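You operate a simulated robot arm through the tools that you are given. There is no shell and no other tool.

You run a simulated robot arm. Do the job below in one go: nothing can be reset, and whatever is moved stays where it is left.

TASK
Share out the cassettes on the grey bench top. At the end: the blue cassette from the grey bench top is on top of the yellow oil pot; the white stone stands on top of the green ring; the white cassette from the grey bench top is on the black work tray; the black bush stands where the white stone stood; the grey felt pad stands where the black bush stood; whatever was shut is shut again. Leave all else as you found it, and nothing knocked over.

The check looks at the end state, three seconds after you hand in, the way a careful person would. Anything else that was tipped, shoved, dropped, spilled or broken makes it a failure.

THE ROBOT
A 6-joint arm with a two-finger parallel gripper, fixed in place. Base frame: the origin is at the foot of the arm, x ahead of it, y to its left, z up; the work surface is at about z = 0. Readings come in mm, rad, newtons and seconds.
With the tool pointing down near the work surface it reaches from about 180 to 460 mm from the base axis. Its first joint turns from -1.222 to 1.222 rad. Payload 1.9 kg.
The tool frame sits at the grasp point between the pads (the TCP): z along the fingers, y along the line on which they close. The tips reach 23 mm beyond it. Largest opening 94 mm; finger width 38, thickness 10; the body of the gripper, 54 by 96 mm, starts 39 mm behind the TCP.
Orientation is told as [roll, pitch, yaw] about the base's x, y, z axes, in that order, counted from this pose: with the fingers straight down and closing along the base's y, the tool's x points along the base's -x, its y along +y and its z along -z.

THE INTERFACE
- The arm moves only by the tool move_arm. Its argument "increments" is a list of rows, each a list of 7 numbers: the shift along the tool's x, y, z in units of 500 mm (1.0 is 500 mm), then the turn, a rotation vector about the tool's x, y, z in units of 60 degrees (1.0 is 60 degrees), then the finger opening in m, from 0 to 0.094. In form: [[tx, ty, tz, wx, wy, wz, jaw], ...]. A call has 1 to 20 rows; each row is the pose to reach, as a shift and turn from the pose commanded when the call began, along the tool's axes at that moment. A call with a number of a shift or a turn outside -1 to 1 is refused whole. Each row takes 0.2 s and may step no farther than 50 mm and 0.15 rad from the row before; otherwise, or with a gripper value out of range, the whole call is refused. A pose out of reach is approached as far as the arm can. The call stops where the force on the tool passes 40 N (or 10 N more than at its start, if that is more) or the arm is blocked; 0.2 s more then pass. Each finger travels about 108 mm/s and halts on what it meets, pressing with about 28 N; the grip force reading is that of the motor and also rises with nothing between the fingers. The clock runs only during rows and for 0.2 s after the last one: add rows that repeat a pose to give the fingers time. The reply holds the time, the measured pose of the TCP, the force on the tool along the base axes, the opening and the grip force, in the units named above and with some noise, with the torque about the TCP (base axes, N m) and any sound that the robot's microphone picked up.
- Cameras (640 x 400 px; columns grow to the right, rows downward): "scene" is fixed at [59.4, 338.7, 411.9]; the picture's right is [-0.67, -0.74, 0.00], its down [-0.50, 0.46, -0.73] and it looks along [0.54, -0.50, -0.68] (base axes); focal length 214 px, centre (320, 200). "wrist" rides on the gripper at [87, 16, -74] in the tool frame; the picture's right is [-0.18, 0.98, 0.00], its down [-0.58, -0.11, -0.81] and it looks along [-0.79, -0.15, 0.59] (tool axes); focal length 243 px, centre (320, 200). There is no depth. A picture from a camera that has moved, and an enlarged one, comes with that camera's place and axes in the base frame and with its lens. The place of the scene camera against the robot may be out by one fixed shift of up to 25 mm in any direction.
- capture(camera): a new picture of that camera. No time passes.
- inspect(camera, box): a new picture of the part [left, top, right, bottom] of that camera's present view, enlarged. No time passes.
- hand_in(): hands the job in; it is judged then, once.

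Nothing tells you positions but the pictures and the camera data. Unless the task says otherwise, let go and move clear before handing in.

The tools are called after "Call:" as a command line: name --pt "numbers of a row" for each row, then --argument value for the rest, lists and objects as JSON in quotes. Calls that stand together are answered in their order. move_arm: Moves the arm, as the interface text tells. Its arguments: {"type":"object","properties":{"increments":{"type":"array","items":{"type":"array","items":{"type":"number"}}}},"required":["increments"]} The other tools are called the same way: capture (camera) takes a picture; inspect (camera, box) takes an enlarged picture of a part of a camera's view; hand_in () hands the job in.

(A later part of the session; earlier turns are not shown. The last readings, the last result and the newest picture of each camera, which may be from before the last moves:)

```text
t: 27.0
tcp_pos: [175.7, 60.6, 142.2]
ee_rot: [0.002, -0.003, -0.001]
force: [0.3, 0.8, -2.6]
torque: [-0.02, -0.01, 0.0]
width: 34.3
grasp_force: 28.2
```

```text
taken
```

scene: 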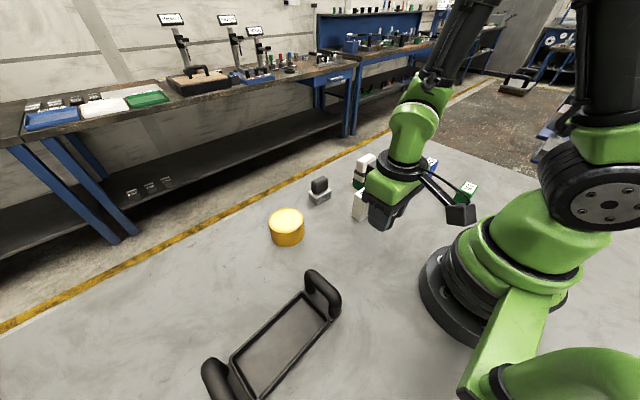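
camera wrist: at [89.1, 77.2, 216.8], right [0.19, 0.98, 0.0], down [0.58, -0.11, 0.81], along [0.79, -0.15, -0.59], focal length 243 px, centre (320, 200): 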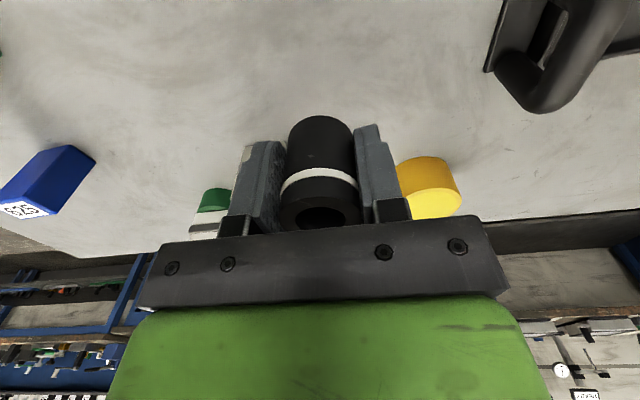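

The bush is directly above the stone's old spot. I'll lower it to just above the surface.

Call:
move_arm --pt "0.001 -0.002 0.06 0 0 0 0.02" --pt "0.001 -0.002 0.12 0 0 0 0.02" --pt "0.001 -0.002 0.17 0 0 0 0.02" --pt "0.001 -0.002 0.206 0 0 0 0.02" --pt "0.001 -0.002 0.216 0 0 0 0.02" --pt "0.001 -0.002 0.216 0 0 0 0.02"

Call:
capture --camera "wrist"

```text
t: 28.4
tcp_pos: [176.0, 58.6, 32.7]
ee_rot: [0.0, -0.003, -0.003]
force: [-0.6, 0.5, -2.1]
torque: [-0.01, 0.02, 0.01]
width: 34.8
grasp_force: 27.5
out of reach, approached as far as the arm can: row 1
```

```text
taken
camera wrist: at [89.1, 74.3, 107.9], right [0.19, 0.98, 0.0], down [0.58, -0.11, 0.81], along [0.79, -0.15, -0.59], focal length 243 px, centre (320, 200)
```

wrist: 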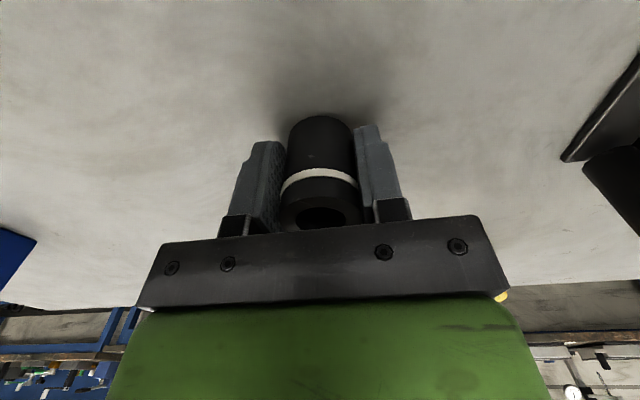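

Call:
move_arm --pt "0 0.003 0.003 0 0 0 0.02" --pt "0 0.003 0.005 0 0 0 0.02" --pt "0 0.003 0.005 0 0 0 0.02"

```text
t: 29.2
tcp_pos: [176.1, 60.0, 30.9]
ee_rot: [0.002, 0.0, -0.001]
force: [-0.7, -0.1, -2.2]
torque: [0.0, 0.01, 0.01]
width: 34.7
grasp_force: 27.8
```

The bush is about 1 mm above the surface. I'll step down until it touches.

Call:
move_arm --pt "0 0 0.001 0 0 0 0.02" --pt "0 0 0.002 0 0 0 0.02" --pt "0 0 0.002 0 0 0 0.02"

```text
t: 30.0
tcp_pos: [175.1, 60.6, 30.5]
ee_rot: [0.002, -0.001, -0.002]
force: [-0.7, -1.9, 9.5]
torque: [-0.19, 0.02, 0.02]
width: 34.8
grasp_force: 28.2
```

Contact at about 10 N. I'll ease up half a millimetre and open.

Call:
move_arm --pt "0 0 -0.001 0 0 0 0.02" --pt "0 0 -0.001 0 0 0 0.037" --pt "0 0 -0.001 0 0 0 0.045" --pt "0 0 -0.001 0 0 0 0.07" --pt "0 0 -0.001 0 0 0 0.094" --pt "0 0 -0.001 0 0 0 0.094"

Call:
capture --camera "wrist"

```text
t: 31.4
tcp_pos: [175.6, 59.7, 31.0]
ee_rot: [0.002, -0.001, -0.001]
force: [-0.1, -0.4, 0.4]
torque: [-0.01, -0.03, -0.02]
width: 94.2
grasp_force: 0.1
```

```text
taken
camera wrist: at [88.0, 76.1, 104.6], right [0.19, 0.98, 0.0], down [0.58, -0.11, 0.81], along [0.79, -0.15, -0.59], focal length 243 px, centre (320, 200)
```

wrist: 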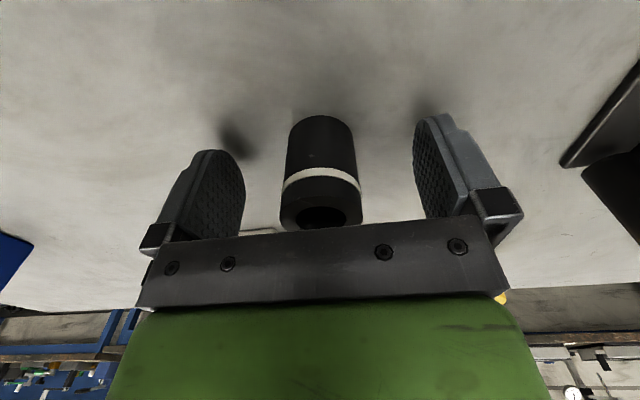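

The bush stands on the stone's spot. I'll go up and over to the felt pad.

Call:
move_arm --pt "0 0 -0.04 0 0 0 0.094" --pt "0 0 -0.1 0 0 0 0.094" --pt "0 0 -0.17 0 0 0 0.094" --pt "0 0 -0.24 0 0 0 0.094" --pt "-0.08 -0.015 -0.24 0 0 0 0.094" --pt "-0.16 -0.03 -0.24 0 0 0 0.094" --pt "-0.24 -0.045 -0.24 0 0 0 0.094" --pt "-0.32 -0.06 -0.24 0 0 0 0.094" --pt "-0.4 -0.078 -0.24 0 0 0 0.094" --pt "-0.43 -0.08 -0.2 0 0 0 0.094" --pt "-0.43 -0.08 -0.14 0 0 0 0.094" --pt "-0.43 -0.08 -0.14 0 0 0 0.094" --pt "-0.43 -0.08 -0.14 0 0 0 0.094"

Call:
inspect --camera "wrist" --box '[220, 30, 420, 155]'

Call:
inspect --camera "scene" --box '[260, 150, 500, 300]'

```text
t: 34.2
tcp_pos: [391.0, 21.8, 99.0]
ee_rot: [0.003, 0.001, -0.003]
force: [-0.3, 0.1, 0.0]
torque: [-0.02, -0.01, -0.01]
width: 94.1
grasp_force: 0.1
```

```text
3.20 times, centred on (320, 92) of wrist
camera zoom: at [304.6, 37.7, 172.8], right [0.19, 0.98, 0.0], down [0.58, -0.11, 0.81], along [0.79, -0.15, -0.59], focal length 776 px, centre (320, 544)
```

zoom: 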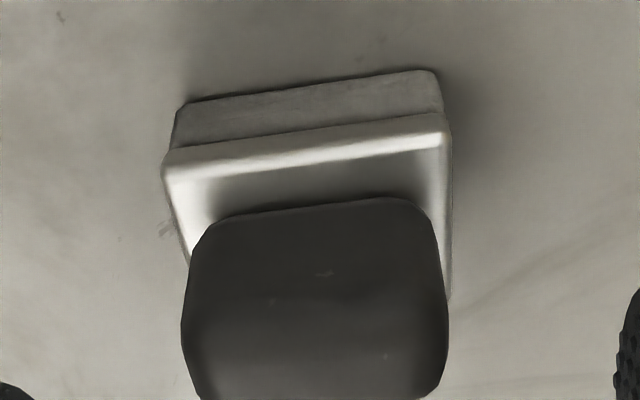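

```text
2.67 times, centred on (380, 225) of scene
camera zoom: at [59.4, 338.7, 411.9], right [-0.67, -0.74, 0.0], down [-0.5, 0.46, -0.73], along [0.54, -0.5, -0.68], focal length 572 px, centre (160, 133)
```

zoom: 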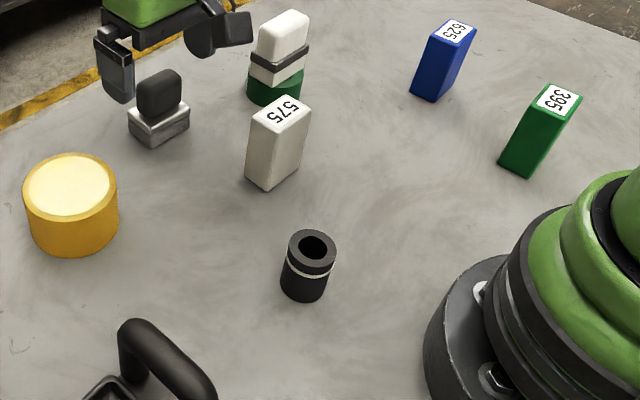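

The pad centre is (395.5, 20), turned about -3.75°. I'll descend with a matching yaw.

Call:
move_arm --pt "-0.0078 -0.0026 0.03 0 0 0.0621 0.094" --pt "-0.0078 -0.0026 0.07 0 0 0.0621 0.094" --pt "-0.0078 -0.0026 0.11 0 0 0.0621 0.094" --pt "-0.0078 -0.0026 0.14 0 0 0.0621 0.094" --pt "-0.0078 -0.0026 0.14 0 0 0.0621 0.094"

Call:
capture --camera "wrist"

Call:
inspect --camera "scene" --box '[270, 140, 430, 240]'

```text
t: 35.4
tcp_pos: [394.2, 19.9, 30.7]
ee_rot: [0.001, -0.004, -0.065]
force: [-5.2, -1.3, 16.9]
torque: [-0.03, -0.13, -0.05]
width: 94.1
grasp_force: 0.0
```

```text
taken
camera wrist: at [309.7, 41.8, 104.7], right [0.25, 0.97, 0.0], down [0.57, -0.15, 0.81], along [0.78, -0.2, -0.59], focal length 243 px, centre (320, 200)
```

wrist: 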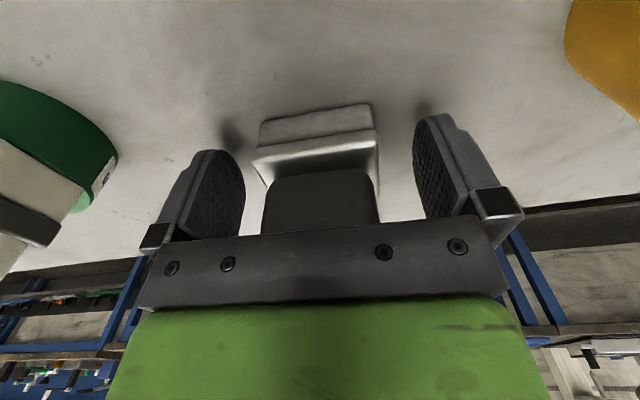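

```text
4.00 times, centred on (350, 190) of scene
camera zoom: at [59.3, 338.7, 411.9], right [-0.67, -0.74, 0.0], down [-0.5, 0.46, -0.73], along [0.54, -0.5, -0.68], focal length 858 px, centre (200, 240)
```

zoom: 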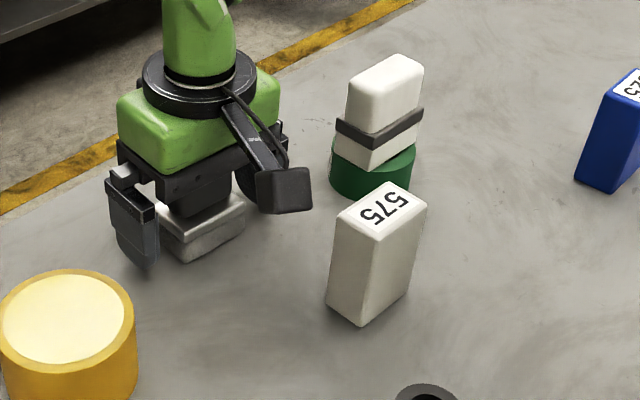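

The force of 17 N means the gripper palm just touched the pad's top, so the pad is taller than I estimated. I'll back off upward right away.

Call:
move_arm --pt "0 0 -0.006 0 0 0 0.094" --pt "0 0 -0.012 0 0 0 0.094" --pt "0 0 -0.012 0 0 0 0.094"

Call:
capture --camera "wrist"

Call:
inspect --camera "wrist" --box '[220, 80, 420, 205]'

Call:
inspect --camera "scene" --box '[280, 150, 360, 200]'

```text
t: 36.2
tcp_pos: [393.6, 18.5, 35.4]
ee_rot: [0.001, -0.001, -0.066]
force: [0.1, 0.2, 0.2]
torque: [-0.01, 0.01, 0.0]
width: 94.2
grasp_force: 0.2
```

```text
taken
camera wrist: at [308.8, 40.6, 110.2], right [0.25, 0.97, 0.0], down [0.57, -0.15, 0.81], along [0.78, -0.2, -0.59], focal length 243 px, centre (320, 200)
```

wrist: 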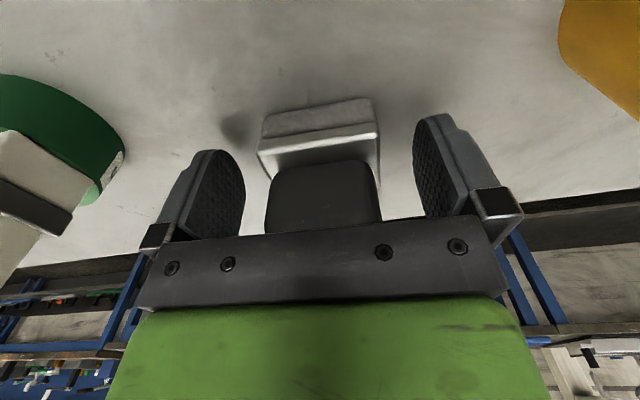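

```text
3.20 times, centred on (320, 142) of wrist
camera zoom: at [308.8, 40.6, 110.2], right [0.25, 0.97, 0.0], down [0.57, -0.15, 0.81], along [0.78, -0.2, -0.59], focal length 776 px, centre (320, 384)
```

zoom: 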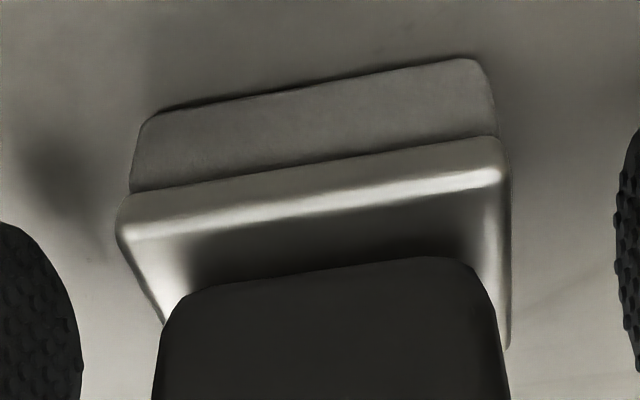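

```text
8.00 times, centred on (320, 175) of scene
camera zoom: at [59.4, 338.7, 411.9], right [-0.67, -0.74, 0.0], down [-0.5, 0.46, -0.73], along [0.54, -0.5, -0.68], focal length 1716 px, centre (320, 400)
```

zoom: 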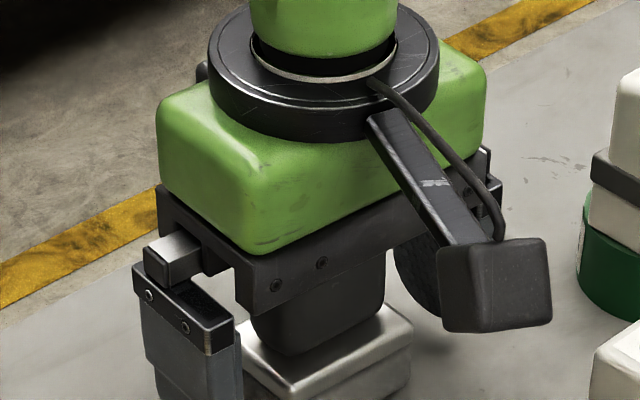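

The pad is undisturbed and well centred between the fingers. Closing.

Call:
move_arm --pt "0 0 0 0 0 0 0.075" --pt "0 0 0 0 0 0 0.062" --pt "0 0 0 0 0 0 0.05" --pt "0 0 0 0 0 0 0.03" --pt "0 0 0 0 0 0 0.03" --pt "0 0 0 0 0 0 0.03"

Call:
capture --camera "wrist"

```text
t: 37.6
tcp_pos: [394.0, 19.8, 36.0]
ee_rot: [0.001, 0.001, -0.066]
force: [0.9, -1.2, 0.9]
torque: [-0.07, -0.06, 0.02]
width: 55.6
grasp_force: 28.2
```

```text
taken
camera wrist: at [308.9, 40.7, 110.3], right [0.25, 0.97, 0.0], down [0.57, -0.15, 0.81], along [0.78, -0.2, -0.59], focal length 243 px, centre (320, 200)
```

wrist: 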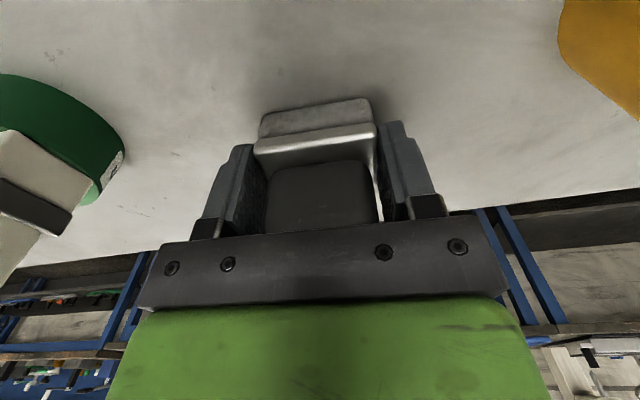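

Gripped at 55.6 mm. I'll lift it and rotate back to zero yaw.

Call:
move_arm --pt "0 0 -0.02 0 0 0 0.03" --pt "0 0 -0.06 0 0 0 0.03" --pt "0 0 -0.12 0 0 0 0.03" --pt "0 0 -0.18 0 0 -0.03 0.03" --pt "0 0 -0.24 0 0 -0.0621 0.03" --pt "0 0 -0.27 0 0 -0.0621 0.03" --pt "0 0 -0.27 0 0 -0.0621 0.03"

Call:
capture --camera "wrist"

```text
t: 39.2
tcp_pos: [393.0, 19.4, 169.5]
ee_rot: [0.001, -0.002, 0.0]
force: [-0.2, -0.6, -1.0]
torque: [0.0, -0.03, -0.01]
width: 55.5
grasp_force: 27.8
```

```text
taken
camera wrist: at [307.4, 35.3, 244.0], right [0.18, 0.98, 0.0], down [0.58, -0.11, 0.81], along [0.79, -0.15, -0.59], focal length 243 px, centre (320, 200)
```

wrist: 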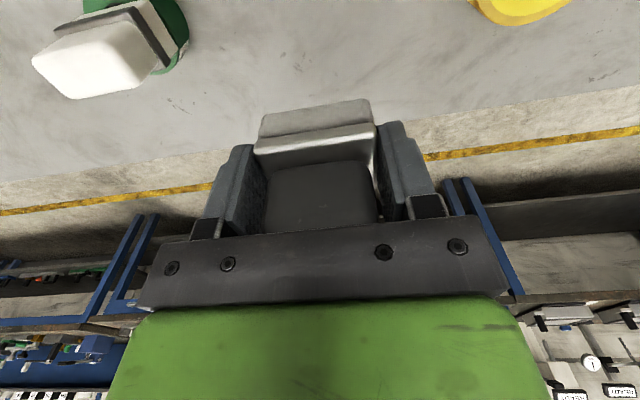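

The pad is held level. I'll carry it to the bush's old spot at (215, -140).

Call:
move_arm --pt "0.06 -0.0532 0 0 0 0 0.03" --pt "0.12 -0.1063 0 0 0 0 0.03" --pt "0.18 -0.1595 0 0 0 0 0.03" --pt "0.24 -0.2127 0 0 0 0 0.03" --pt "0.3 -0.2658 0 0 0 0 0.03" --pt "0.36 -0.319 0 0 0 0 0.03" --pt "0.36 -0.319 0 0 0 0 0.03" --pt "0.36 -0.319 0 0 0 0 0.03"

Call:
capture --camera "wrist"

Call:
inspect --camera "scene" --box '[300, 120, 500, 245]'

```text
t: 41.0
tcp_pos: [213.5, -137.8, 171.9]
ee_rot: [0.001, -0.001, -0.001]
force: [-0.4, 0.3, -0.6]
torque: [0.02, -0.02, 0.0]
width: 55.6
grasp_force: 27.7
```

```text
taken
camera wrist: at [127.4, -122.6, 245.5], right [0.18, 0.98, 0.0], down [0.58, -0.11, 0.81], along [0.79, -0.15, -0.59], focal length 243 px, centre (320, 200)
```

wrist: 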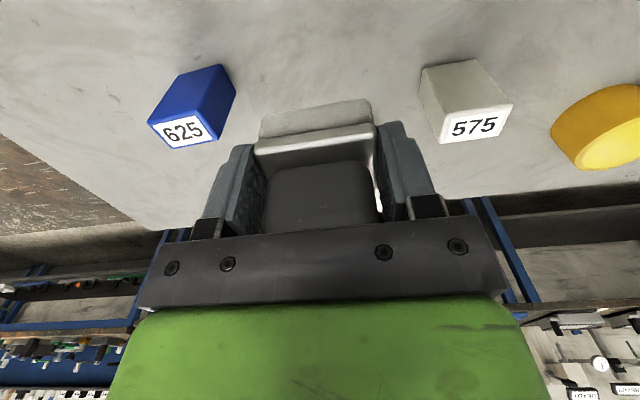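

```text
3.20 times, centred on (400, 182) of scene
camera zoom: at [59.4, 338.7, 411.9], right [-0.67, -0.74, 0.0], down [-0.5, 0.46, -0.73], along [0.54, -0.5, -0.68], focal length 686 px, centre (64, 256)
```

zoom: 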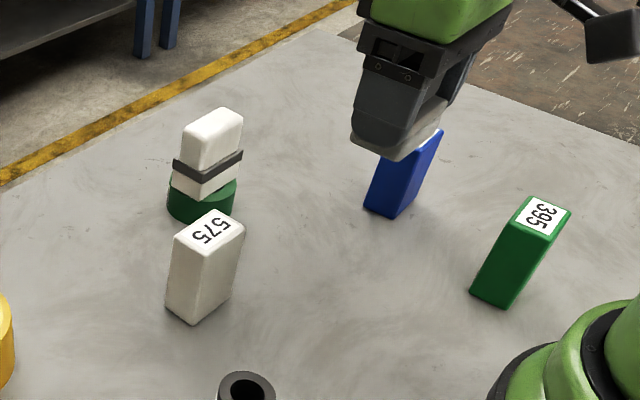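

Call:
move_arm --pt "0 -0.0036 0.06 0 0 0 0.03" --pt "0 -0.0036 0.12 0 0 0 0.03" --pt "0 -0.0036 0.18 0 0 0 0.03" --pt "0 -0.0036 0.23 0 0 0 0.03" --pt "0 -0.0036 0.256 0 0 0 0.03" --pt "0 -0.0036 0.256 0 0 0 0.03"

Call:
capture --camera "wrist"

```text
t: 42.4
tcp_pos: [212.3, -141.0, 43.0]
ee_rot: [0.001, 0.0, -0.002]
force: [0.2, -0.5, -0.5]
torque: [-0.02, -0.04, -0.01]
width: 55.4
grasp_force: 28.3
```

```text
taken
camera wrist: at [126.2, -125.1, 116.5], right [0.19, 0.98, 0.0], down [0.58, -0.11, 0.81], along [0.79, -0.15, -0.59], focal length 243 px, centre (320, 200)
```

wrist: 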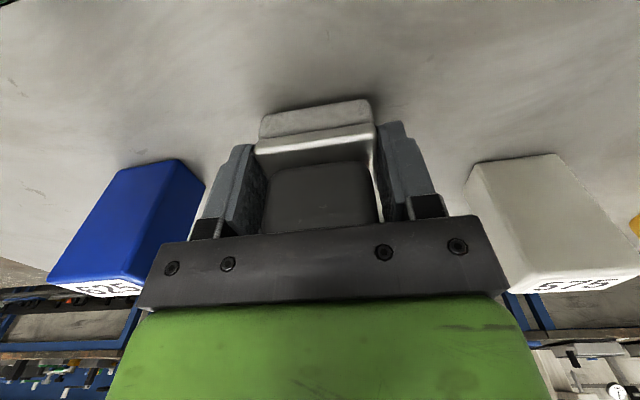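

The pad is about 6 mm above the surface. I'll lower it in small steps.

Call:
move_arm --pt "-0.002 0.002 0.004 0 0 0 0.03" --pt "-0.002 0.002 0.009 0 0 0 0.03" --pt "-0.002 0.002 0.009 0 0 0 0.03"

```text
t: 43.2
tcp_pos: [213.0, -140.7, 39.1]
ee_rot: [0.001, -0.001, -0.001]
force: [0.0, 0.1, -0.7]
torque: [0.0, 0.04, 0.01]
width: 55.6
grasp_force: 27.8
```

Call:
move_arm --pt "0 0 0.002 0 0 0 0.03" --pt "0 0 0.003 0 0 0 0.03" --pt "0 0 0.003 0 0 0 0.03"

```text
t: 44.0
tcp_pos: [213.7, -141.3, 37.3]
ee_rot: [0.003, -0.001, -0.003]
force: [0.0, -0.3, -0.8]
torque: [-0.02, 0.0, -0.01]
width: 55.7
grasp_force: 28.0
```

Still about 1 mm up with no contact. One more small step.

Call:
move_arm --pt "0 0 0.001 0 0 0 0.03" --pt "0 0 0.002 0 0 0 0.03" --pt "0 0 0.002 0 0 0 0.03"

```text
t: 44.8
tcp_pos: [214.3, -141.3, 35.2]
ee_rot: [0.002, -0.001, 0.0]
force: [-5.3, 9.6, 36.8]
torque: [0.63, 0.07, 0.05]
width: 55.8
grasp_force: 27.6
```

Firm contact. I'll ease up about 0.8 mm, check the force, and then release.

Call:
move_arm --pt "0 0 -0.0008 0 0 0 0.03" --pt "0 0 -0.0014 0 0 0 0.03" --pt "0 0 -0.0014 0 0 0 0.03"

```text
t: 45.6
tcp_pos: [214.5, -142.1, 36.7]
ee_rot: [0.004, 0.0, -0.002]
force: [0.7, 0.0, -0.8]
torque: [-0.01, 0.0, 0.02]
width: 55.6
grasp_force: 27.9
```

Call:
move_arm --pt "0 0 0.0006 0 0 0 0.03" --pt "0 0 0.0006 0 0 0 0.057" --pt "0 0 0.0006 0 0 0 0.062" --pt "0 0 0.0006 0 0 0 0.075" --pt "0 0 0.0006 0 0 0 0.09" --pt "0 0 0.0006 0 0 0 0.09"

Call:
capture --camera "wrist"

```text
t: 47.0
tcp_pos: [214.7, -141.6, 36.3]
ee_rot: [0.001, 0.0, -0.001]
force: [0.6, 0.5, 0.1]
torque: [0.0, -0.03, 0.01]
width: 90.2
grasp_force: 0.0
```

```text
taken
camera wrist: at [128.5, -125.5, 110.5], right [0.19, 0.98, 0.0], down [0.58, -0.11, 0.81], along [0.79, -0.15, -0.59], focal length 243 px, centre (320, 200)
```

wrist: 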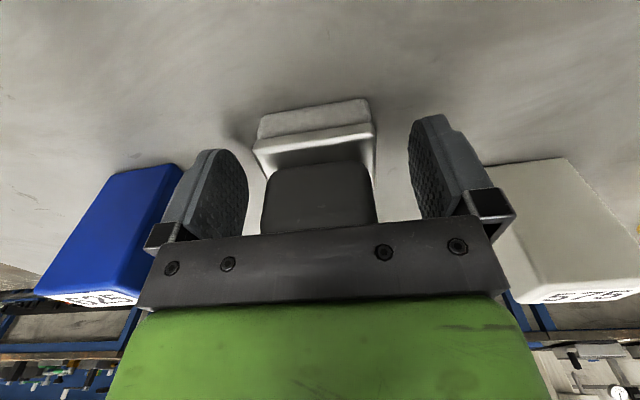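

The pad is standing on the bush's spot. I'll rise and move over the blue cassette.

Call:
move_arm --pt "0 0 -0.04 0 0 0 0.094" --pt "0 0 -0.1 0 0 0 0.094" --pt "0 0 -0.17 0 0 0 0.094" --pt "0 0 -0.24 0 0 0 0.094" --pt "0 0 -0.29 0 0 0 0.094" --pt "-0.01 -0.08 -0.29 0 0 0 0.094" --pt "-0.03 -0.16 -0.29 0 0 0 0.094" --pt "-0.042 -0.238 -0.29 0 0 0 0.094" --pt "-0.042 -0.238 -0.29 0 0 0 0.094" --pt "-0.042 -0.238 -0.29 0 0 0 0.094"

Call:
inspect --camera "wrist" --box '[220, 0, 420, 125]'

Call:
inspect --camera "scene" --box '[260, 130, 500, 280]'

```text
t: 49.2
tcp_pos: [235.5, -263.4, 182.4]
ee_rot: [0.002, -0.001, -0.003]
force: [0.5, 0.3, 0.2]
torque: [0.02, 0.01, 0.02]
width: 93.9
grasp_force: 0.1
```

```text
3.20 times, centred on (320, 62) of wrist
camera zoom: at [150.1, -247.1, 255.7], right [0.19, 0.98, 0.0], down [0.58, -0.11, 0.81], along [0.79, -0.15, -0.59], focal length 776 px, centre (320, 640)
```

zoom: 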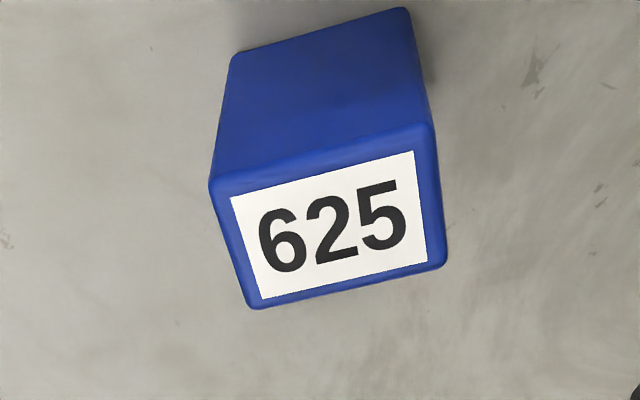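

```text
2.67 times, centred on (380, 205) of scene
camera zoom: at [59.4, 338.7, 411.9], right [-0.67, -0.74, 0.0], down [-0.5, 0.46, -0.73], along [0.54, -0.5, -0.68], focal length 572 px, centre (160, 187)
```

zoom: 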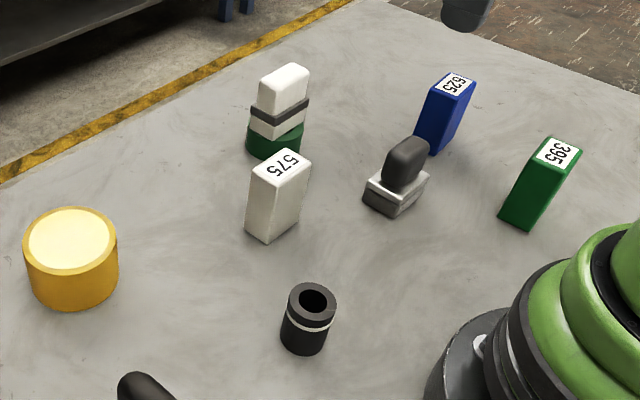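

The blue cassette is centred at (235, -260), turned about +2°. I'll descend to a grasp on its upper body.

Call:
move_arm --pt "0.0044 0.0068 0.04 0 0 -0.0344 0.094" --pt "0.0044 0.0068 0.1 0 0 -0.0344 0.094" --pt "0.0044 0.0068 0.16 0 0 -0.0344 0.094" --pt "0.0044 0.0068 0.22 0 0 -0.0344 0.094" --pt "0.0044 0.0068 0.26 0 0 -0.0344 0.094" --pt "0.0044 0.0068 0.26 0 0 -0.0344 0.094"

Call:
capture --camera "wrist"

Call:
inspect --camera "scene" --box '[360, 110, 520, 210]'

```text
t: 50.6
tcp_pos: [234.5, -256.1, 48.0]
ee_rot: [0.0, 0.0, 0.036]
force: [0.2, 0.6, 1.1]
torque: [-0.01, 0.02, 0.01]
width: 94.1
grasp_force: 0.0
```

```text
taken
camera wrist: at [147.9, -242.1, 123.0], right [0.15, 0.99, 0.0], down [0.58, -0.09, 0.81], along [0.8, -0.12, -0.59], focal length 243 px, centre (320, 200)
```

wrist: 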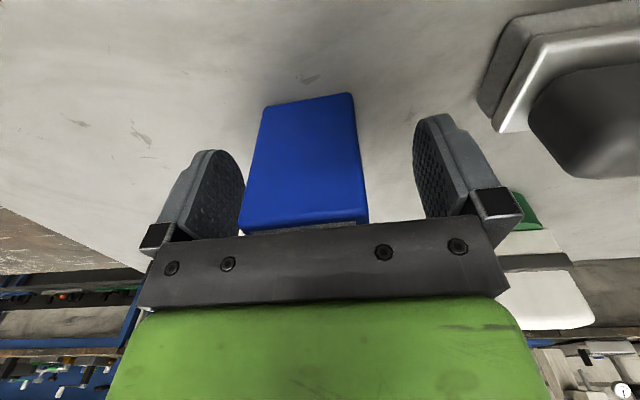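

```text
4.00 times, centred on (440, 160) of scene
camera zoom: at [59.4, 338.7, 411.9], right [-0.67, -0.74, 0.0], down [-0.5, 0.46, -0.73], along [0.54, -0.5, -0.68], focal length 858 px, centre (-160, 360)
```

zoom: 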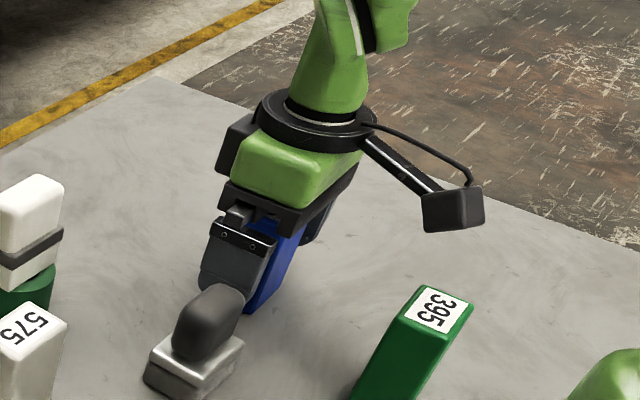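

The jaws are about 4 mm off in y. I'll centre them and then close.

Call:
move_arm --pt "0 -0.009 0 0 0 0 0.094" --pt "0 -0.009 0 0 0 0 0.075" --pt "0 -0.009 0 0 0 0 0.06" --pt "0 -0.009 0 0 0 0 0.05" --pt "0 -0.009 0 0 0 0 0.03" --pt "0 -0.009 0 0 0 0 0.03" --pt "0 -0.009 0 0 0 0 0.03"

Call:
capture --camera "wrist"

```text
t: 52.2
tcp_pos: [234.4, -260.2, 50.0]
ee_rot: [0.002, -0.003, 0.037]
force: [0.4, -0.5, 0.3]
torque: [-0.1, -0.01, 0.0]
width: 49.9
grasp_force: 28.1
```

```text
taken
camera wrist: at [147.6, -247.3, 124.2], right [0.15, 0.99, 0.0], down [0.58, -0.09, 0.81], along [0.8, -0.12, -0.59], focal length 243 px, centre (320, 200)
```

wrist: 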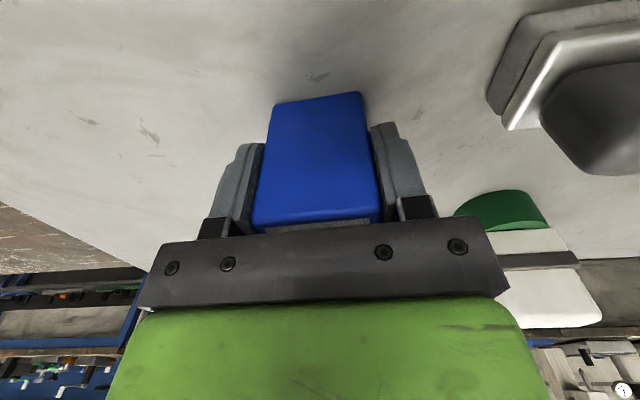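

The blue cassette is gripped at 49.9 mm. I'll lift it and rotate back to zero yaw.

Call:
move_arm --pt "0 0 -0.02 0 0 0 0.03" --pt "0 0 -0.06 0 0 0 0.03" --pt "0 0 -0.12 0 0 0 0.03" --pt "0 0 -0.18 0 0 0.017 0.03" --pt "0 0 -0.24 0 0 0.0344 0.03" --pt "0 0 -0.29 0 0 0.0344 0.03" --pt "0 0 -0.29 0 0 0.0344 0.03"

Call:
capture --camera "wrist"

```text
t: 53.8
tcp_pos: [234.1, -261.2, 196.1]
ee_rot: [0.001, -0.001, -0.002]
force: [-0.3, -0.4, -2.0]
torque: [-0.05, 0.02, 0.0]
width: 50.0
grasp_force: 27.8
```

```text
taken
camera wrist: at [147.5, -245.8, 271.0], right [0.18, 0.98, 0.0], down [0.58, -0.11, 0.81], along [0.79, -0.15, -0.59], focal length 243 px, centre (320, 200)
```

wrist: 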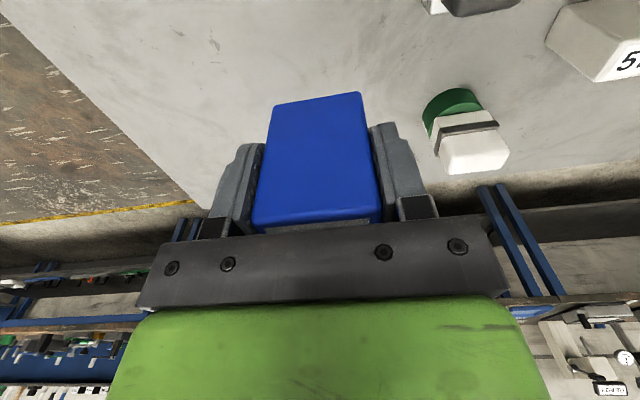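

The cassette is held firmly. I'll carry it across to hover over the yellow pot.

Call:
move_arm --pt "-0.0193 0.0708 0 0 0 0 0.03" --pt "-0.0387 0.1417 0 0 0 0 0.03" --pt "-0.058 0.2125 0 0 0 0 0.03" --pt "-0.0773 0.2833 0 0 0 0 0.03" --pt "-0.0967 0.3542 0 0 0 0 0.03" --pt "-0.116 0.425 0 0 0 0 0.03" --pt "-0.1353 0.4958 0 0 0 0 0.03" --pt "-0.1547 0.5667 0 0 0 0 0.03" --pt "-0.174 0.6375 0 0 0 0 0.03" --pt "-0.1933 0.7083 0 0 0 0 0.03" --pt "-0.2127 0.7792 0 0 0 0 0.03" --pt "-0.232 0.85 0 0 0 0 0.03" --pt "-0.232 0.85 0 0 0 0 0.03" --pt "-0.232 0.85 0 0 0 0 0.03"

Call:
capture --camera "wrist"

Call:
inspect --camera "wrist" --box '[240, 0, 400, 100]'

Call:
capture --camera "scene"

```text
t: 56.8
tcp_pos: [351.5, 162.5, 195.3]
ee_rot: [0.003, 0.0, -0.002]
force: [-0.2, 0.1, -2.2]
torque: [-0.01, 0.02, -0.02]
width: 50.1
grasp_force: 27.9
```

```text
taken
camera wrist: at [265.0, 178.9, 270.3], right [0.19, 0.98, 0.0], down [0.58, -0.11, 0.81], along [0.79, -0.15, -0.59], focal length 243 px, centre (320, 200)
```

wrist: 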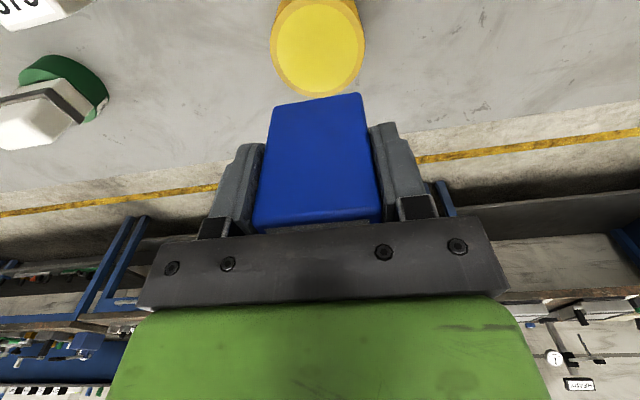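

```text
4.00 times, centred on (320, 50) of wrist
camera zoom: at [265.0, 178.9, 270.3], right [0.19, 0.98, 0.0], down [0.58, -0.11, 0.81], along [0.79, -0.15, -0.59], focal length 970 px, centre (320, 800)
```

zoom: 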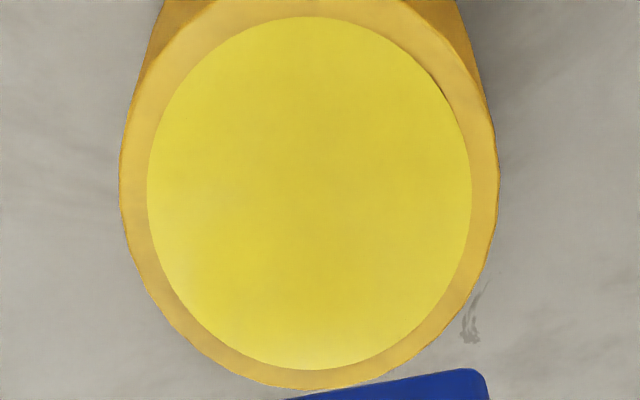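

```text
taken
```

scene: 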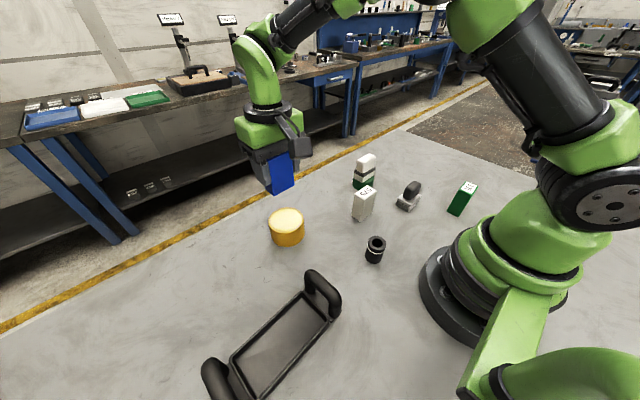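

The cassette hangs over the pot. Before placing it I'll check whether the pot's top is a flat, closed surface.

Call:
inspect --camera "scene" --box '[255, 200, 319, 240]'

Call:
inspect --camera "wrist" --box '[260, 0, 380, 75]'

Call:
inspect --camera "scene" --box '[230, 120, 350, 250]'

```text
10.00 times, centred on (287, 220) of scene
camera zoom: at [59.4, 338.7, 411.9], right [-0.67, -0.74, 0.0], down [-0.5, 0.46, -0.73], along [0.54, -0.5, -0.68], focal length 2145 px, centre (650, 0)
```

zoom: 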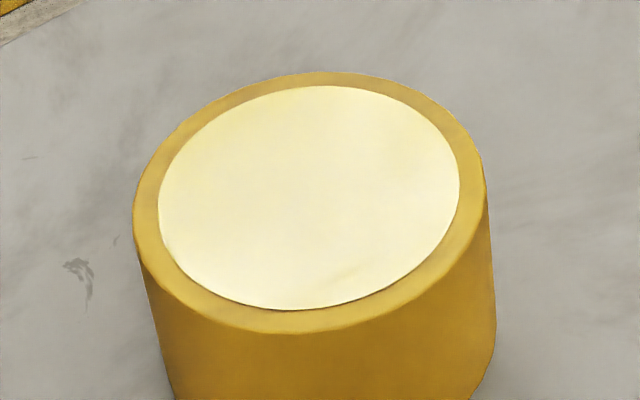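

```text
5.33 times, centred on (320, 38) of wrist
camera zoom: at [265.0, 178.9, 270.3], right [0.19, 0.98, 0.0], down [0.58, -0.11, 0.81], along [0.79, -0.15, -0.59], focal length 1294 px, centre (320, 1067)
```

zoom: 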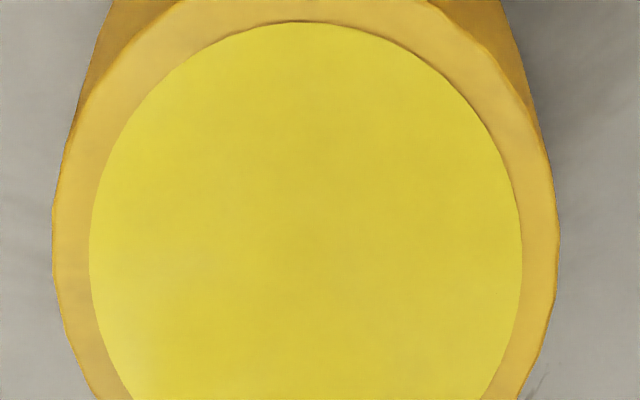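

```text
3.08 times, centred on (290, 185) of scene
camera zoom: at [59.4, 338.7, 411.9], right [-0.67, -0.74, 0.0], down [-0.5, 0.46, -0.73], along [0.54, -0.5, -0.68], focal length 660 px, centre (412, 246)
```

zoom: 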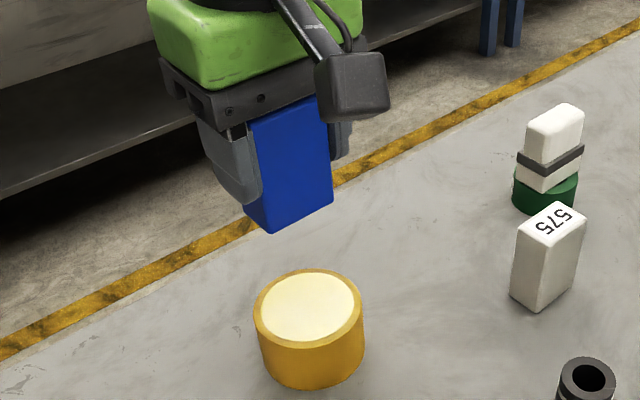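

The top is a flat closed disc centred at (355.8, 159.4) at about z = 49. I'll adjust and descend to just above it.

Call:
move_arm --pt "-0.0024 -0.007 0.05 0 0 0 0.03" --pt "-0.0024 -0.007 0.1 0 0 0 0.03" --pt "-0.0024 -0.007 0.14 0 0 0 0.03" --pt "-0.0024 -0.007 0.17 0 0 0 0.03" --pt "-0.0024 -0.007 0.17 0 0 0 0.03" --pt "-0.0024 -0.007 0.17 0 0 0 0.03"

Call:
inspect --camera "wrist" --box '[240, 20, 400, 120]'

Call:
inspect --camera "scene" --box '[230, 160, 350, 250]'

```text
t: 58.2
tcp_pos: [351.9, 160.3, 110.9]
ee_rot: [0.002, 0.0, -0.001]
force: [-0.6, 1.1, -2.9]
torque: [0.02, 0.04, 0.02]
width: 50.0
grasp_force: 28.1
```

```text
4.00 times, centred on (320, 70) of wrist
camera zoom: at [266.2, 176.0, 185.0], right [0.19, 0.98, 0.0], down [0.58, -0.11, 0.81], along [0.79, -0.15, -0.59], focal length 970 px, centre (320, 720)
```

zoom: 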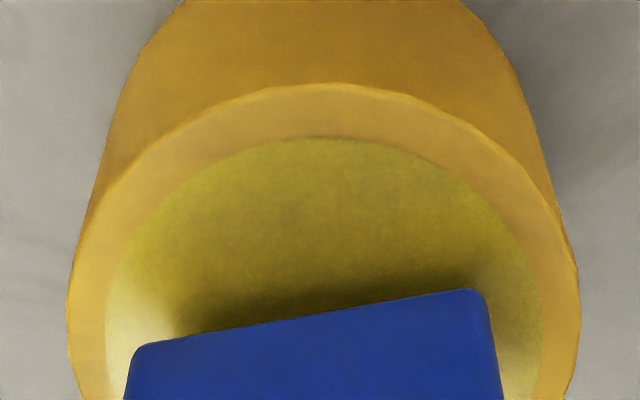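

```text
4.44 times, centred on (290, 205) of scene
camera zoom: at [59.4, 338.7, 411.9], right [-0.67, -0.74, 0.0], down [-0.5, 0.46, -0.73], along [0.54, -0.5, -0.68], focal length 953 px, centre (453, 178)
```

zoom: 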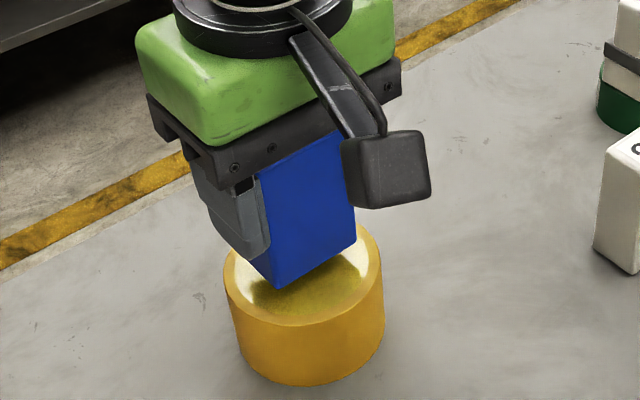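

The cassette is well centred over the disc with about 12 mm to go. Lowering now.

Call:
move_arm --pt "0 0 0.008 0 0 0 0.03" --pt "0 0 0.016 0 0 0 0.03" --pt "0 0 0.016 0 0 0 0.03"

Call:
inspect --camera "scene" --box '[255, 190, 335, 250]'

```text
t: 59.0
tcp_pos: [352.0, 157.6, 102.9]
ee_rot: [0.003, -0.001, -0.002]
force: [0.6, 0.4, -2.3]
torque: [0.02, -0.01, 0.01]
width: 49.8
grasp_force: 27.8
```

```text
6.67 times, centred on (295, 220) of scene
camera zoom: at [59.4, 338.7, 411.9], right [-0.67, -0.74, 0.0], down [-0.5, 0.46, -0.73], along [0.54, -0.5, -0.68], focal length 1430 px, centre (487, 67)
```

zoom: 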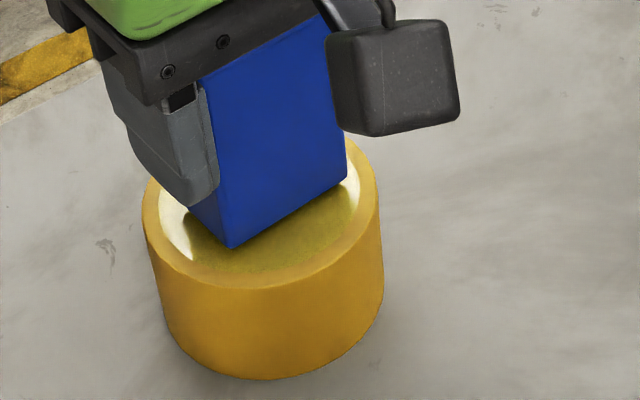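

Call:
move_arm --pt "0 0 0.002 0 0 0 0.03" --pt "0 0 0.004 0 0 0 0.03" --pt "0 0 0.004 0 0 0 0.03"

```text
t: 59.8
tcp_pos: [351.3, 159.3, 101.2]
ee_rot: [0.001, 0.0, -0.001]
force: [-0.4, 0.1, -2.5]
torque: [0.03, 0.01, 0.04]
width: 49.9
grasp_force: 27.5
```

Not touching yet. I'll continue in 1 mm steps.

Call:
move_arm --pt "0 0 0.001 0 0 0 0.03" --pt "0 0 0.002 0 0 0 0.03" --pt "0 0 0.002 0 0 0 0.03"

```text
t: 60.6
tcp_pos: [350.4, 158.8, 99.6]
ee_rot: [0.001, 0.002, -0.002]
force: [-0.7, -0.4, -2.4]
torque: [-0.01, 0.02, 0.03]
width: 49.9
grasp_force: 28.0
```

Call:
move_arm --pt "0 0 0.001 0 0 0 0.03" --pt "0 0 0.0016 0 0 0 0.03" --pt "0 0 0.0016 0 0 0 0.03"

```text
t: 61.4
tcp_pos: [350.2, 159.1, 100.1]
ee_rot: [0.003, -0.003, -0.003]
force: [-1.5, -1.2, 8.2]
torque: [-0.36, 0.08, -0.04]
width: 49.8
grasp_force: 28.0
```

Contact at about 10 N. I'll ease up slightly and open gently.

Call:
move_arm --pt "0 0 -0.0006 0 0 0 0.03" --pt "0 0 -0.0006 0 0 0 0.051" --pt "0 0 -0.0006 0 0 0 0.056" --pt "0 0 -0.0006 0 0 0 0.07" --pt "0 0 -0.0006 0 0 0 0.09" --pt "0 0 -0.0006 0 0 0 0.09"

Call:
capture --camera "wrist"

Call:
inspect --camera "scene" --box '[245, 170, 345, 250]'

```text
t: 62.8
tcp_pos: [351.6, 159.5, 99.9]
ee_rot: [0.002, -0.001, -0.001]
force: [0.2, 0.0, -0.2]
torque: [-0.02, -0.02, -0.02]
width: 90.0
grasp_force: 0.0
```

```text
taken
camera wrist: at [264.5, 175.7, 174.5], right [0.19, 0.98, 0.0], down [0.58, -0.11, 0.81], along [0.79, -0.15, -0.59], focal length 243 px, centre (320, 200)
```

wrist: 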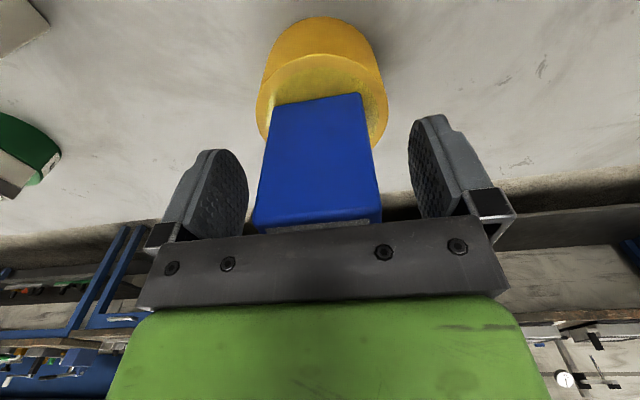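

```text
5.00 times, centred on (295, 210) of scene
camera zoom: at [59.4, 338.7, 411.9], right [-0.67, -0.74, 0.0], down [-0.5, 0.46, -0.73], along [0.54, -0.5, -0.68], focal length 1072 px, centre (445, 150)
```

zoom: 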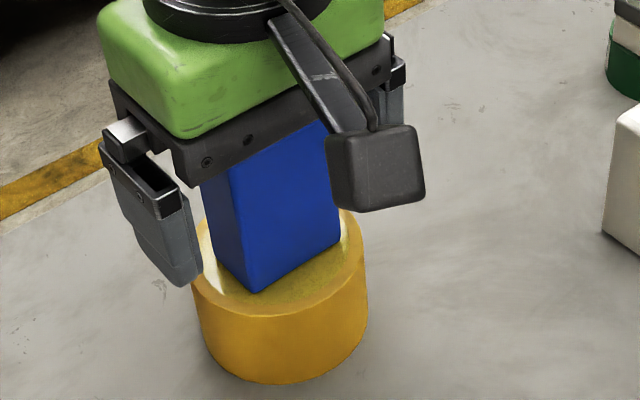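

The blue cassette stands on the pot. I'll rise straight up, then go to the white cassette.

Call:
move_arm --pt "0 0 -0.04 0 0 0 0.094" --pt "0 0 -0.1 0 0 0 0.094" --pt "0 0 -0.16 0 0 0 0.094" --pt "0 0 -0.22 0 0 0 0.094" --pt "0.03 -0.08 -0.22 0 0 0 0.094" --pt "0.06 -0.16 -0.22 0 0 0 0.094" --pt "0.1 -0.24 -0.22 0 0 0 0.094" --pt "0.14 -0.31 -0.22 0 0 0 0.094" --pt "0.154 -0.36 -0.2 0 0 0 0.094" --pt "0.154 -0.36 -0.16 0 0 0 0.094" --pt "0.154 -0.36 -0.16 0 0 0 0.094"

Call:
capture --camera "wrist"

Call:
inspect --camera "wrist" --box '[220, 0, 420, 125]'

Call:
capture --camera "scene"

```text
t: 65.2
tcp_pos: [273.1, -20.9, 180.2]
ee_rot: [0.002, 0.001, -0.002]
force: [-0.4, -0.4, -0.7]
torque: [0.01, 0.02, 0.0]
width: 94.1
grasp_force: 0.1
```

```text
taken
camera wrist: at [187.7, -4.9, 255.2], right [0.19, 0.98, 0.0], down [0.58, -0.11, 0.81], along [0.79, -0.15, -0.59], focal length 243 px, centre (320, 200)
```

wrist: 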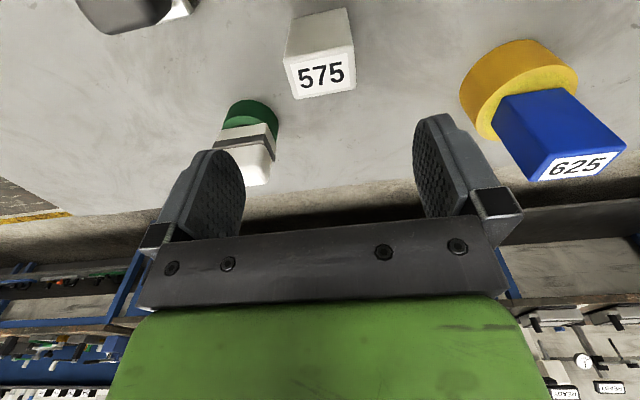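

```text
3.20 times, centred on (320, 62) of wrist
camera zoom: at [187.7, -4.9, 255.2], right [0.19, 0.98, 0.0], down [0.58, -0.11, 0.81], along [0.79, -0.15, -0.59], focal length 776 px, centre (320, 640)
```

zoom: 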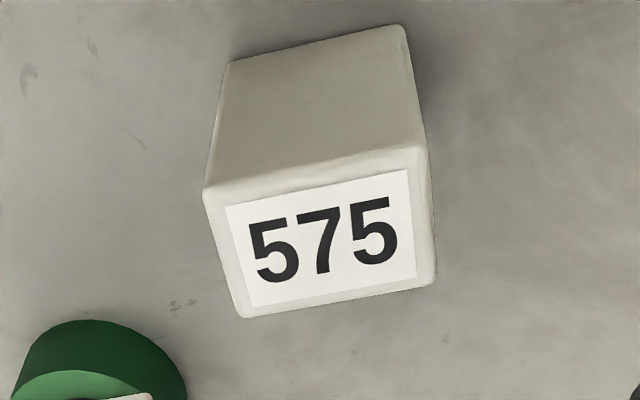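

```text
taken
```

scene: 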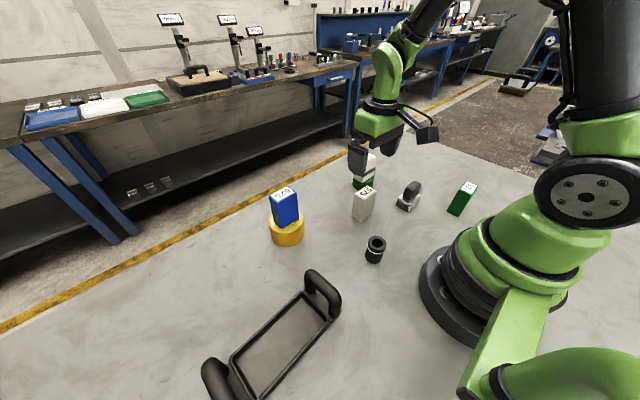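

The white cassette is centred at (275.3, -20) with almost no yaw. Descending to grasp it.

Call:
move_arm --pt "-0.0012 0.0022 0.05 0 0 0 0.094" --pt "-0.0012 0.0022 0.11 0 0 0 0.094" --pt "-0.0012 0.0022 0.17 0 0 0 0.094" --pt "-0.0012 0.0022 0.22 0 0 0 0.094" --pt "-0.0012 0.0022 0.262 0 0 0 0.094" --pt "-0.0012 0.0022 0.262 0 0 0 0.094"

Call:
capture --camera "wrist"

```text
t: 66.6
tcp_pos: [274.1, -20.0, 48.8]
ee_rot: [0.001, -0.001, -0.003]
force: [-0.7, 0.3, 0.4]
torque: [0.0, -0.01, 0.02]
width: 93.9
grasp_force: 0.3
```

```text
taken
camera wrist: at [187.7, -5.1, 122.0], right [0.19, 0.98, 0.0], down [0.58, -0.11, 0.81], along [0.79, -0.15, -0.59], focal length 243 px, centre (320, 200)
```

wrist: 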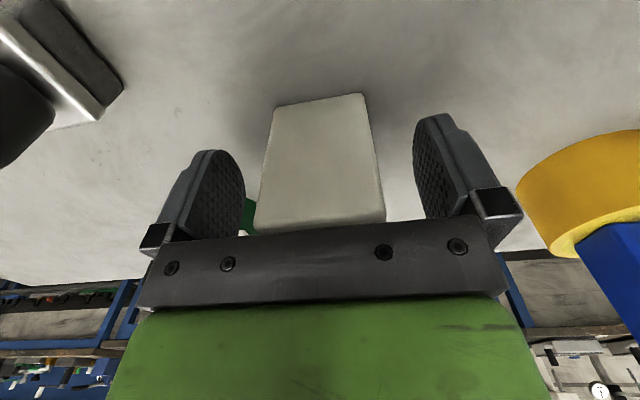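

The jaws are centred on the white cassette. Closing.

Call:
move_arm --pt "0 0 0 0 0 0 0.075" --pt "0 0 0 0 0 0 0.06" --pt "0 0 0 0 0 0 0.05" --pt "0 0 0 0 0 0 0.03" --pt "0 0 0 0 0 0 0.03" --pt "0 0 0 0 0 0 0.03"

Call:
capture --camera "wrist"

Call:
inspect --camera "scene" --box '[190, 250, 430, 400]'

```text
t: 68.0
tcp_pos: [274.0, -20.0, 47.3]
ee_rot: [0.001, -0.002, -0.001]
force: [0.4, 1.0, 1.6]
torque: [-0.06, -0.02, -0.04]
width: 50.1
grasp_force: 28.4
```

```text
taken
camera wrist: at [187.7, -5.1, 122.3], right [0.19, 0.98, 0.0], down [0.58, -0.11, 0.81], along [0.79, -0.15, -0.59], focal length 243 px, centre (320, 200)
```

wrist: 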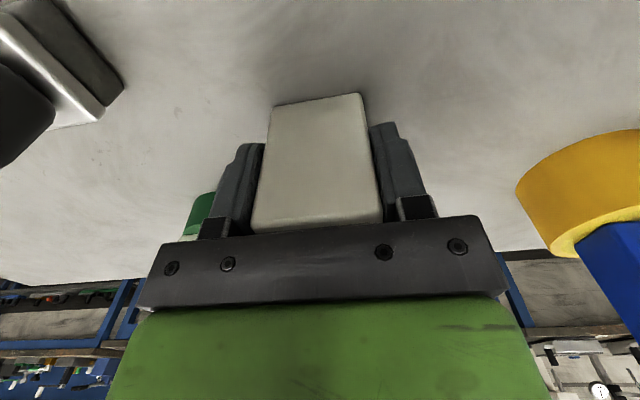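

```text
2.67 times, centred on (310, 325) of scene
camera zoom: at [59.4, 338.7, 411.9], right [-0.67, -0.74, 0.0], down [-0.5, 0.46, -0.73], along [0.54, -0.5, -0.68], focal length 572 px, centre (347, -133)
```

zoom: 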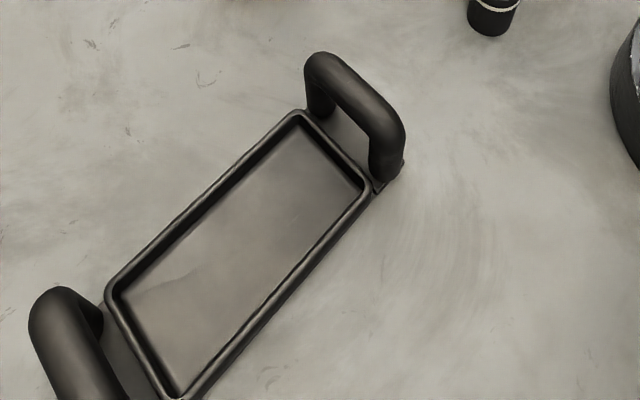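

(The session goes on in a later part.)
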